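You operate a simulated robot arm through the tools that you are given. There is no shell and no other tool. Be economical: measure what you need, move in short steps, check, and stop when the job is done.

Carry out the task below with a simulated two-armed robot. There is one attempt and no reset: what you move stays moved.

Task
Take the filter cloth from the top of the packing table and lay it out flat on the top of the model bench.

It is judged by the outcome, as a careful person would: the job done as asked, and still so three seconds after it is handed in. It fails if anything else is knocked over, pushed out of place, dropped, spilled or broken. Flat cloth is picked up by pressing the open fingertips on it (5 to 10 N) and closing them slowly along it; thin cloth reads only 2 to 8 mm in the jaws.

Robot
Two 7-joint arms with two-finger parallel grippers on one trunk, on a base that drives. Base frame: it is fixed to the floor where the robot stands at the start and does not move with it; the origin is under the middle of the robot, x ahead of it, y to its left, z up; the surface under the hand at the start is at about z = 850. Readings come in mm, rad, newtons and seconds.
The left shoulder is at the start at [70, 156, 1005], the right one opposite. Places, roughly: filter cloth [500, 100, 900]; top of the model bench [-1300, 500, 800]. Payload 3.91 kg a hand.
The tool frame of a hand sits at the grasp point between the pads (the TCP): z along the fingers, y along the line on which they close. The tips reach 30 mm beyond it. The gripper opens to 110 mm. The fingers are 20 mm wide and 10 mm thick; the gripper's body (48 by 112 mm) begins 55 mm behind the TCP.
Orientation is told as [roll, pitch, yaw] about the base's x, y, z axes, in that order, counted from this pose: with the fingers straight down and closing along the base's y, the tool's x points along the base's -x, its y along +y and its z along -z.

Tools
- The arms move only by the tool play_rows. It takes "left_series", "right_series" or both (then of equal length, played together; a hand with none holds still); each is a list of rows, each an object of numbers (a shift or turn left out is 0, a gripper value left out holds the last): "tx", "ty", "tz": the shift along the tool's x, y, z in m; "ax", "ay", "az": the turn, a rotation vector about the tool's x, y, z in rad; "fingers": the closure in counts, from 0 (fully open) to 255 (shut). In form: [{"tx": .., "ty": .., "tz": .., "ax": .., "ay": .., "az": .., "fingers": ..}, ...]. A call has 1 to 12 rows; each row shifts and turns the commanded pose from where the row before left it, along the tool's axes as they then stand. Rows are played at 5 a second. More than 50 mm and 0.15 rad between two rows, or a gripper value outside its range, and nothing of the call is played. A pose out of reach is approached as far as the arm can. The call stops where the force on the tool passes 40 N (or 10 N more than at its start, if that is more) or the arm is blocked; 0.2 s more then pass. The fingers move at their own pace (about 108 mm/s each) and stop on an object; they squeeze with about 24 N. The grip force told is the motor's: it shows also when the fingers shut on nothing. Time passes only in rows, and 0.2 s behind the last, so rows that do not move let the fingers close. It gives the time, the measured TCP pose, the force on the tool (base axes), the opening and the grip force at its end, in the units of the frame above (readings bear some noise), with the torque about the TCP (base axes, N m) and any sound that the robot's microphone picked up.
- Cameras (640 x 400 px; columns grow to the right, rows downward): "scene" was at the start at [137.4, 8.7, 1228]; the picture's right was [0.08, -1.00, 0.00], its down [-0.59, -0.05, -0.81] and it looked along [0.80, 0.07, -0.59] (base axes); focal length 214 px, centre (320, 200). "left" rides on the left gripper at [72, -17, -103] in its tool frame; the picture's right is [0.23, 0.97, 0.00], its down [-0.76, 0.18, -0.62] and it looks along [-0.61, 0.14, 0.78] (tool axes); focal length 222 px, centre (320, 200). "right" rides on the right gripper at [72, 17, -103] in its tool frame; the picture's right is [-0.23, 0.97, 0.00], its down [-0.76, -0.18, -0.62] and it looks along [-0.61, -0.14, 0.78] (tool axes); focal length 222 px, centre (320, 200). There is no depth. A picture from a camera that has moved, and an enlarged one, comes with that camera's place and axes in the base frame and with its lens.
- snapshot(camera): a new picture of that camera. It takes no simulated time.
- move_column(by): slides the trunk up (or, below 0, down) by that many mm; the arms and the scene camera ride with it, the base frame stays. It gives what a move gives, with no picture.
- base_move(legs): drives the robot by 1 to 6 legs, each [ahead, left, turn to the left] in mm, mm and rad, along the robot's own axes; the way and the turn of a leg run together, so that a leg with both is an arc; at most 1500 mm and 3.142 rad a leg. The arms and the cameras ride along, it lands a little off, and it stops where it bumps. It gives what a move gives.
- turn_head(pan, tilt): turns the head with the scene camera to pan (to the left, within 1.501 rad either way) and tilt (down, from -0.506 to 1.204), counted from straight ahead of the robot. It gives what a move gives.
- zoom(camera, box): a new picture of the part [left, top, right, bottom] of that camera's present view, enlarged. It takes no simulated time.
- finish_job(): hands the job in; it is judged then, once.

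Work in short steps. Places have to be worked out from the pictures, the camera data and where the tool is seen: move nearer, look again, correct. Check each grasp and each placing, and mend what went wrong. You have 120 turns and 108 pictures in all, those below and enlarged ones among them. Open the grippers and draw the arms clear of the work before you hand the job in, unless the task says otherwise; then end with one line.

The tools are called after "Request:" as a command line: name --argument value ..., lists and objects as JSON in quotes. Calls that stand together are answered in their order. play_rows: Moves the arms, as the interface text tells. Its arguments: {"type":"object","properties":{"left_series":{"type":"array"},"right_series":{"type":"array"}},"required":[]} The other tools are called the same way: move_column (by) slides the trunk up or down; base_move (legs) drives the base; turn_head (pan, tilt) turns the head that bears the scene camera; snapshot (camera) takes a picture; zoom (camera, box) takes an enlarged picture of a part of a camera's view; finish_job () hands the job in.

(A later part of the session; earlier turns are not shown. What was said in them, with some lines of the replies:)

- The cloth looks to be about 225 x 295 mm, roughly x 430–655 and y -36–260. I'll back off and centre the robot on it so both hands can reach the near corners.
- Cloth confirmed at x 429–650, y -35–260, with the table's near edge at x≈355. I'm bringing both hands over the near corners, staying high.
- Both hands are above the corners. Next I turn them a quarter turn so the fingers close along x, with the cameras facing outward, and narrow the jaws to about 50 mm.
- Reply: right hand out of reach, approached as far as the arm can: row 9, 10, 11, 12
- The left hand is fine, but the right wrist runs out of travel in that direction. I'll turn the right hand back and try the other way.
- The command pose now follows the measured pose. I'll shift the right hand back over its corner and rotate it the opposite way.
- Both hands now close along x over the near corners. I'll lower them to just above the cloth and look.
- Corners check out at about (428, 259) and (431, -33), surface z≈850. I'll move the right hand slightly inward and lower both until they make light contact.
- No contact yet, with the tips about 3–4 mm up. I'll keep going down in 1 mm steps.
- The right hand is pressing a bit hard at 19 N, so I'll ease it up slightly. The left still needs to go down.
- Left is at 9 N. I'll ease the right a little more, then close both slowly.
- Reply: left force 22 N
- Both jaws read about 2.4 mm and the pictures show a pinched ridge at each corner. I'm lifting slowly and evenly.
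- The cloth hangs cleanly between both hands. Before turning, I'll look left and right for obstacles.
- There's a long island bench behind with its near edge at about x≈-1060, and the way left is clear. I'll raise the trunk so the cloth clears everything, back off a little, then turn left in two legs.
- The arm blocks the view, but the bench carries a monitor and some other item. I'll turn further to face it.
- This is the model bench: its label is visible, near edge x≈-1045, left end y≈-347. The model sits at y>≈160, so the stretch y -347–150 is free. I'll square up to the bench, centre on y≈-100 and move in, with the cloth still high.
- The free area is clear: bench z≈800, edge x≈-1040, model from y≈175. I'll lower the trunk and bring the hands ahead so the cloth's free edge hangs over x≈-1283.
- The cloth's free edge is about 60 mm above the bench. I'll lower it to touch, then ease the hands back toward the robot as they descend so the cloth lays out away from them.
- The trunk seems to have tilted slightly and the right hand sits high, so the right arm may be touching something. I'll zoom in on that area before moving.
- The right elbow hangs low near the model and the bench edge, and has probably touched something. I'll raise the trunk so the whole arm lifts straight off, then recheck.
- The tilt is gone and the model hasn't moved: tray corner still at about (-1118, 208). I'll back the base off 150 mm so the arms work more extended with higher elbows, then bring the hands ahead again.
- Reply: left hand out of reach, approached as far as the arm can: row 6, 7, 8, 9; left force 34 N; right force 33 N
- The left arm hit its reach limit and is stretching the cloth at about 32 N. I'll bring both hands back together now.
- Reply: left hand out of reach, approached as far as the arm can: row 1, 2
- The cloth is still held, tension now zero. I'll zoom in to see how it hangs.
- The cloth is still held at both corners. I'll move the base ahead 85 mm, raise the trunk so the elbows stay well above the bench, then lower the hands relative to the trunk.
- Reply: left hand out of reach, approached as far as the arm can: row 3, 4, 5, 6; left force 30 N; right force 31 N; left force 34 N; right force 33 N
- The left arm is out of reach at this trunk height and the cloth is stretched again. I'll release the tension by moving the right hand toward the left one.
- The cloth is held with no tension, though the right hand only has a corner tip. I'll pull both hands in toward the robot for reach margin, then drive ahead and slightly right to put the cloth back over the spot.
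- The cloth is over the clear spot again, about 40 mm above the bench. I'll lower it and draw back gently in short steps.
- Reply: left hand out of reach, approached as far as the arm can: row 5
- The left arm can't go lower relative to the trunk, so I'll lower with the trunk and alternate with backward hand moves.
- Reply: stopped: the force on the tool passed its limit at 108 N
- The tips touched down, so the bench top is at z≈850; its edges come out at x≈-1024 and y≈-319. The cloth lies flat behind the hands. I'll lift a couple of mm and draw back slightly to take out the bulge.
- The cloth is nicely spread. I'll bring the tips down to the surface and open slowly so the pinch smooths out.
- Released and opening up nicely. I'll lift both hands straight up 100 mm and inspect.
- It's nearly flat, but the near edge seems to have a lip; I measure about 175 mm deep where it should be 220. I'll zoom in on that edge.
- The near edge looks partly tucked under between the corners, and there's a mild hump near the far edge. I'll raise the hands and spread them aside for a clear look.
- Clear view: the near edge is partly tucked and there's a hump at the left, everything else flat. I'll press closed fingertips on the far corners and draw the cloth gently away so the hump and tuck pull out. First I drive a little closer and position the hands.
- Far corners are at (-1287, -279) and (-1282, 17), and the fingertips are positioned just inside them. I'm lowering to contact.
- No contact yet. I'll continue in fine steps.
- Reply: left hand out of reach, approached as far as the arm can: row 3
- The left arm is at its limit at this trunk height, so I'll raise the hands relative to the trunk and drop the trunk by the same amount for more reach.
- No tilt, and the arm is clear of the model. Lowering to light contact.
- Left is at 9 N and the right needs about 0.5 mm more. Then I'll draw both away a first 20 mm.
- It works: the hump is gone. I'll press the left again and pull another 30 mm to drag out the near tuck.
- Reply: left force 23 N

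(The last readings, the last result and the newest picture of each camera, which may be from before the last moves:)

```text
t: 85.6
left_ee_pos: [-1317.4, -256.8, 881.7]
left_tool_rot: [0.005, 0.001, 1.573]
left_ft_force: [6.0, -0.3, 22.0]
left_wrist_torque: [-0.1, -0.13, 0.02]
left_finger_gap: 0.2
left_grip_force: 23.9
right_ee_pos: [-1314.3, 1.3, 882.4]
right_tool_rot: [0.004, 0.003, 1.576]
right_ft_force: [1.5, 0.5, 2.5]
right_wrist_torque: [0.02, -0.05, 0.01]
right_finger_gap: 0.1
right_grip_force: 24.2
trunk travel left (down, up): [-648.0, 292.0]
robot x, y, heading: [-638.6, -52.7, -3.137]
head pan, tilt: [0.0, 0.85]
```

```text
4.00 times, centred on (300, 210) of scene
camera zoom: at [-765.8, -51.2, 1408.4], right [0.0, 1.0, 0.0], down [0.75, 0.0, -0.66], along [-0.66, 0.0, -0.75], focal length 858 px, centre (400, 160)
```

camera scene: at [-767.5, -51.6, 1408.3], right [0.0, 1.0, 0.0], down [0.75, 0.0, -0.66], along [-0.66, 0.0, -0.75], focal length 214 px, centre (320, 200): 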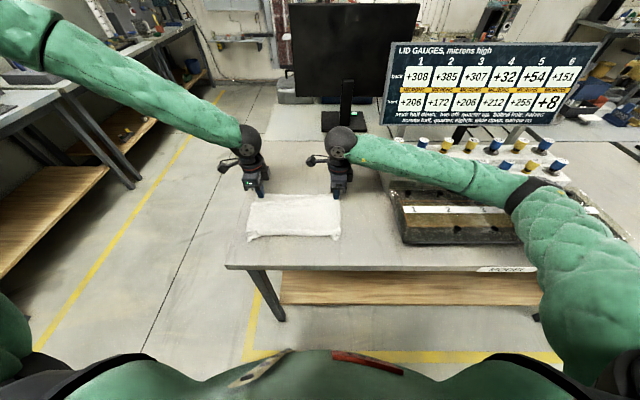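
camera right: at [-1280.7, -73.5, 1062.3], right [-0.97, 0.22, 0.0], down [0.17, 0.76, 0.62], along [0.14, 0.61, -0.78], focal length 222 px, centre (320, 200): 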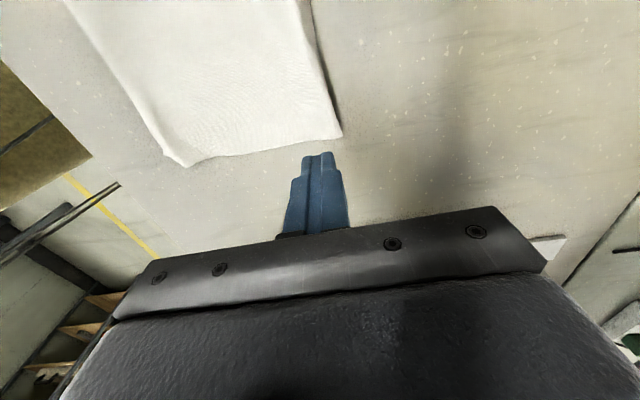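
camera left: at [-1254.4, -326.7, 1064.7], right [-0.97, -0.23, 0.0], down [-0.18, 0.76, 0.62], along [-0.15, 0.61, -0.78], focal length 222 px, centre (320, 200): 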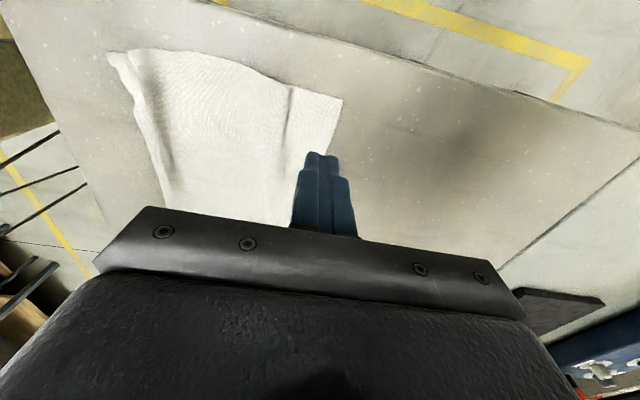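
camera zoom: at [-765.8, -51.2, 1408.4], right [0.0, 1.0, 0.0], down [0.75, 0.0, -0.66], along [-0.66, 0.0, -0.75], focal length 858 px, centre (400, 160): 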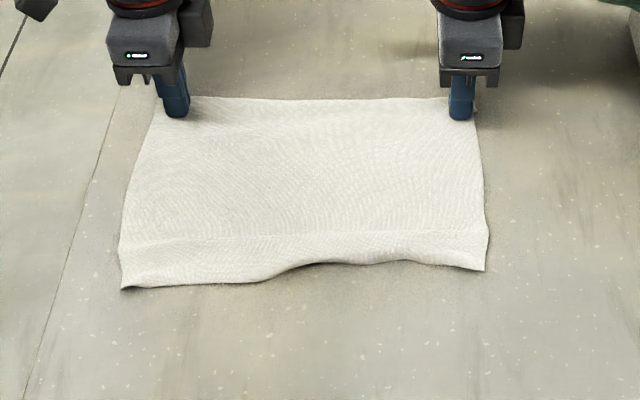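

The tuck is unrolling well. I'll pull another 25 mm, easing the left and pressing the right slightly.

Request:
play_rows --left_series '[{"tz": -0.0006}, {"ty": 0.006}, {"ty": 0.006}, {"ty": 0.007}, {"ty": 0.006}]' --right_series '[{"tz": 0.0004}, {"ty": 0.006}, {"ty": 0.006, "tz": 0.0002}, {"ty": 0.007}, {"ty": 0.006}]'

Request:
zoom --camera "scene" --box '[230, 160, 370, 260]'

```text
t: 86.8
left_ee_pos: [-1342.4, -256.9, 881.5]
left_tool_rot: [0.003, 0.0, 1.574]
left_ft_force: [2.8, 0.9, 12.4]
left_wrist_torque: [-0.07, -0.08, -0.02]
left_finger_gap: 0.0
left_grip_force: 24.2
right_ee_pos: [-1339.1, 0.0, 882.5]
right_tool_rot: [0.004, 0.004, 1.574]
right_ft_force: [3.2, -0.3, 10.1]
right_wrist_torque: [0.01, -0.02, 0.01]
right_finger_gap: 0.0
right_grip_force: 24.1
trunk travel left (down, up): [-648.0, 292.0]
robot x, y, heading: [-640.4, -52.8, -3.141]
head pan, tilt: [0.0, 0.85]
```

```text
4.00 times, centred on (300, 210) of scene
camera zoom: at [-765.6, -51.4, 1408.4], right [0.0, 1.0, 0.0], down [0.75, 0.0, -0.66], along [-0.66, 0.0, -0.75], focal length 858 px, centre (400, 160)
```

zoom: 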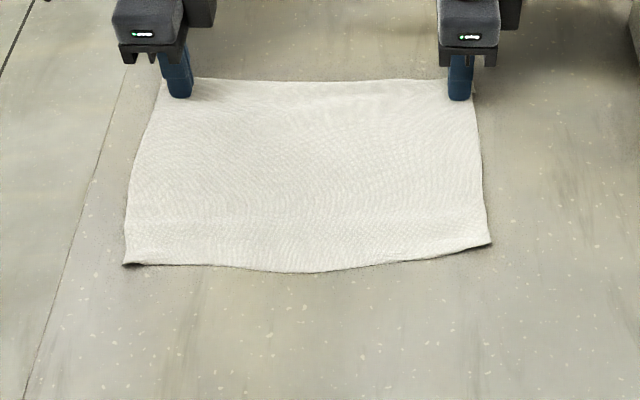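

The tuck is out; the cloth is now about 210 mm deep and flat. I'm lifting both hands straight off and inspecting.

Request:
play_rows --left_series '[{"tz": -0.003}, {"tz": -0.01}, {"tz": -0.03}, {"tz": -0.03}, {"tz": -0.03}, {"tx": 0.03}]' --right_series '[{"tz": -0.003}, {"tz": -0.01}, {"tz": -0.03}, {"tz": -0.03}, {"tz": -0.03}, {}]'

Request:
zoom --camera "scene" --box '[240, 160, 360, 240]'

Request:
snapshot --camera "left"

Request:
snapshot --camera "right"

```text
t: 88.2
left_ee_pos: [-1344.5, -288.7, 981.9]
left_tool_rot: [0.002, -0.002, 1.575]
left_ft_force: [0.5, -0.5, 0.3]
left_wrist_torque: [0.02, -0.04, 0.01]
left_finger_gap: 0.2
left_grip_force: 23.8
right_ee_pos: [-1340.1, -0.8, 986.0]
right_tool_rot: [0.002, 0.0, 1.574]
right_ft_force: [0.3, -0.4, 0.3]
right_wrist_torque: [0.02, -0.03, 0.0]
right_finger_gap: 0.0
right_grip_force: 24.3
trunk travel left (down, up): [-648.0, 292.0]
robot x, y, heading: [-638.6, -54.8, -3.138]
head pan, tilt: [0.0, 0.85]
```

```text
5.00 times, centred on (300, 200) of scene
camera zoom: at [-768.1, -53.7, 1408.0], right [0.0, 1.0, 0.0], down [0.75, 0.0, -0.66], along [-0.66, 0.0, -0.75], focal length 1072 px, centre (420, 200)
```

zoom: 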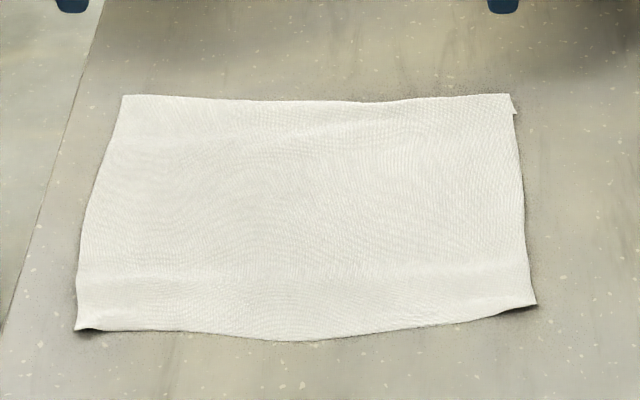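

```text
45 pictures are left
camera left: at [-1327.4, -359.9, 1083.5], right [-0.97, -0.23, 0.0], down [-0.18, 0.76, 0.63], along [-0.14, 0.61, -0.78], focal length 222 px, centre (320, 200)
```

left: 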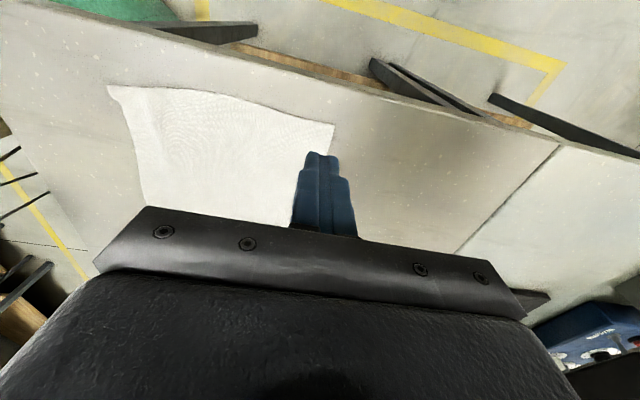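

```text
44 pictures are left
camera right: at [-1356.3, -73.6, 1088.9], right [-0.97, 0.22, 0.0], down [0.18, 0.76, 0.62], along [0.14, 0.61, -0.78], focal length 222 px, centre (320, 200)
```

right: 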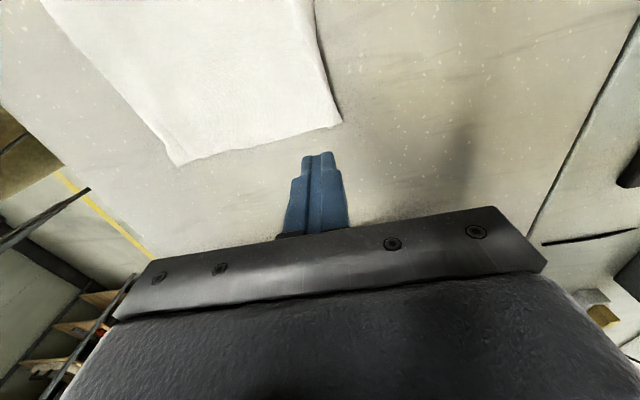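

Very flat now. I'll check the far-right corner, which shows a tiny notch, and the near corners.

Request:
zoom --camera "right" --box '[150, 50, 370, 180]'

Request:
zoom --camera "left" --box '[90, 70, 350, 220]'

```text
2.91 times, centred on (260, 115) of right
camera zoom: at [-1356.3, -73.6, 1088.9], right [-0.97, 0.22, 0.0], down [0.18, 0.76, 0.62], along [0.14, 0.61, -0.78], focal length 646 px, centre (494, 447)
```

zoom: 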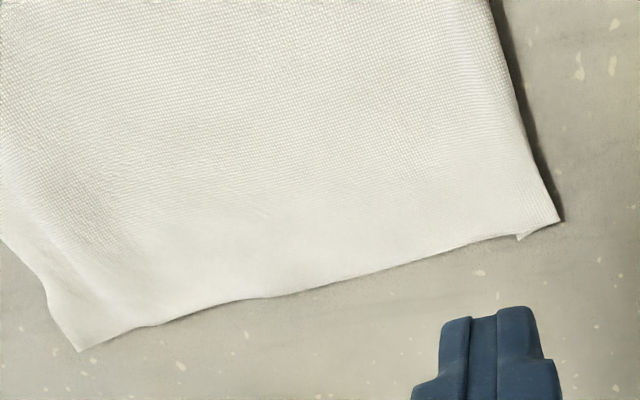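

```text
2.46 times, centred on (220, 145) of left
camera zoom: at [-1327.4, -359.9, 1083.5], right [-0.97, -0.23, 0.0], down [-0.18, 0.76, 0.63], along [-0.14, 0.61, -0.78], focal length 547 px, centre (566, 335)
```

zoom: 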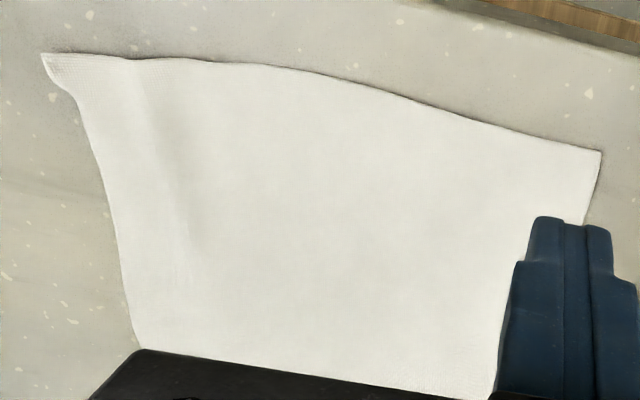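

The cloth lies flat with only a few mm turned at one corner tip. I'll raise the arms, open the grippers, and back away clear of the bench.

Request:
play_rows --left_series '[{"tz": -0.03, "fingers": 0}, {"tz": -0.03}, {"tz": -0.03}, {"tz": -0.03}]' --right_series '[{"tz": -0.03, "fingers": 0}, {"tz": -0.03}, {"tz": -0.03}, {"tz": -0.03}]'

Request:
move_column --by 100

Request:
base_move --legs '[[-380, 0, 0]]'

Request:
turn_head --pan 0 --tilt 0.7

Request:
snapshot --camera "scene"

```text
t: 89.2
left_ee_pos: [-1342.0, -288.3, 1106.3]
left_tool_rot: [0.004, -0.003, 1.574]
left_ft_force: [0.4, -0.2, 0.7]
left_wrist_torque: [-0.02, 0.04, 0.01]
left_finger_gap: 110.1
left_grip_force: 0.1
right_ee_pos: [-1339.4, 1.3, 1105.8]
right_tool_rot: [0.003, 0.0, 1.576]
right_ft_force: [-0.8, 0.0, -0.2]
right_wrist_torque: [-0.02, 0.0, 0.0]
right_finger_gap: 109.9
right_grip_force: 0.0
trunk travel left (down, up): [-648.0, 292.0]
robot x, y, heading: [-639.6, -53.0, -3.14]
head pan, tilt: [0.0, 0.85]
```

```text
t: 90.5
left_ee_pos: [-1343.5, -287.2, 1203.2]
left_tool_rot: [0.002, -0.002, 1.574]
left_ft_force: [-0.1, -0.9, -0.3]
left_wrist_torque: [0.0, -0.01, 0.02]
left_finger_gap: 109.9
left_grip_force: 0.1
right_ee_pos: [-1339.6, 1.1, 1203.2]
right_tool_rot: [0.001, 0.002, 1.577]
right_ft_force: [-0.5, -0.3, -1.0]
right_wrist_torque: [0.01, -0.02, 0.02]
right_finger_gap: 110.2
right_grip_force: 0.0
trunk travel left (down, up): [-748.0, 192.0]
robot x, y, heading: [-639.1, -54.7, -3.134]
head pan, tilt: [0.0, 0.85]
```

```text
t: 93.0
left_ee_pos: [-960.9, -286.3, 1204.9]
left_tool_rot: [0.002, -0.002, 1.575]
left_ft_force: [-0.5, 0.0, -0.7]
left_wrist_torque: [0.02, 0.05, 0.0]
left_finger_gap: 110.0
left_grip_force: 0.0
right_ee_pos: [-955.8, 2.3, 1203.8]
right_tool_rot: [0.001, 0.003, 1.576]
right_ft_force: [-0.7, 0.3, 0.3]
right_wrist_torque: [0.0, 0.0, 0.02]
right_finger_gap: 110.2
right_grip_force: 0.1
trunk travel left (down, up): [-748.0, 192.0]
robot x, y, heading: [-255.9, -52.2, -3.14]
head pan, tilt: [0.0, 0.85]
```

```text
t: 93.7
left_ee_pos: [-958.6, -285.9, 1204.7]
left_tool_rot: [0.002, -0.002, 1.576]
left_ft_force: [-0.1, -0.1, -1.1]
left_wrist_torque: [0.0, 0.03, 0.02]
left_finger_gap: 109.9
left_grip_force: 0.0
right_ee_pos: [-956.1, 1.8, 1205.2]
right_tool_rot: [0.003, 0.002, 1.575]
right_ft_force: [-0.8, 0.2, 0.0]
right_wrist_torque: [0.0, -0.01, 0.0]
right_finger_gap: 109.9
right_grip_force: 0.0
trunk travel left (down, up): [-748.0, 192.0]
robot x, y, heading: [-258.7, -52.0, -3.137]
head pan, tilt: [0.0, 0.7]
```

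```text
41 pictures are left
camera scene: at [-391.0, -50.2, 1520.4], right [0.0, 1.0, 0.0], down [0.64, 0.0, -0.76], along [-0.76, 0.0, -0.64], focal length 214 px, centre (320, 200)
```

scene: 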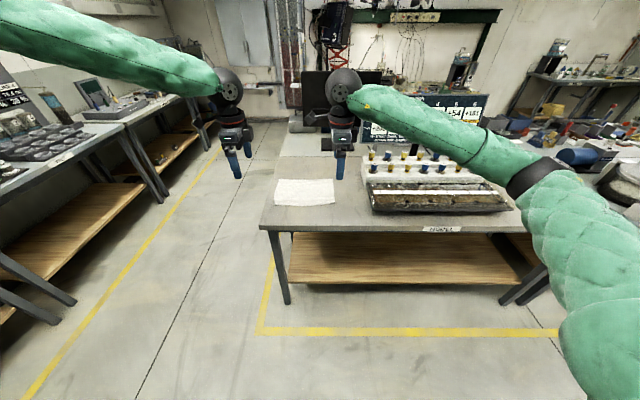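

The arms are clear of the bench. One last zoom on the cloth and model before handing in.

Request:
zoom --camera "scene" --box '[255, 130, 535, 250]'

```text
2.29 times, centred on (395, 190) of scene
camera zoom: at [-391.0, -50.2, 1520.4], right [0.0, 1.0, 0.0], down [0.64, 0.0, -0.76], along [-0.76, 0.0, -0.64], focal length 490 px, centre (149, 223)
```

zoom: 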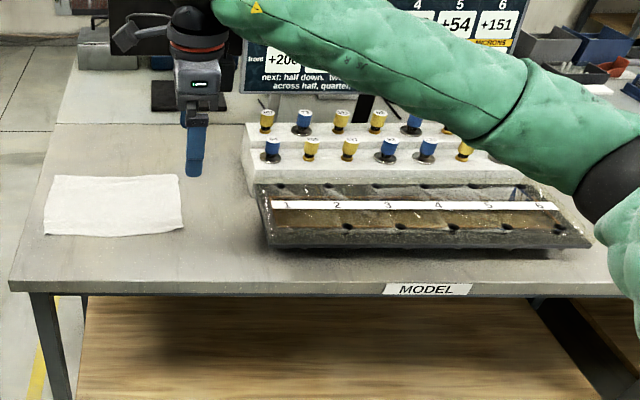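

The cloth lies flat on the model bench and the model looks undisturbed. Handing in.

Request:
finish_job

```text
The job is handed in.
```

The filter cloth is laid out flat on the top of the model bench, apart from a few millimetres turned under at its far-right corner tip. The right arm briefly touched something by the bench on the way, but the model and everything else I could see stayed in place.
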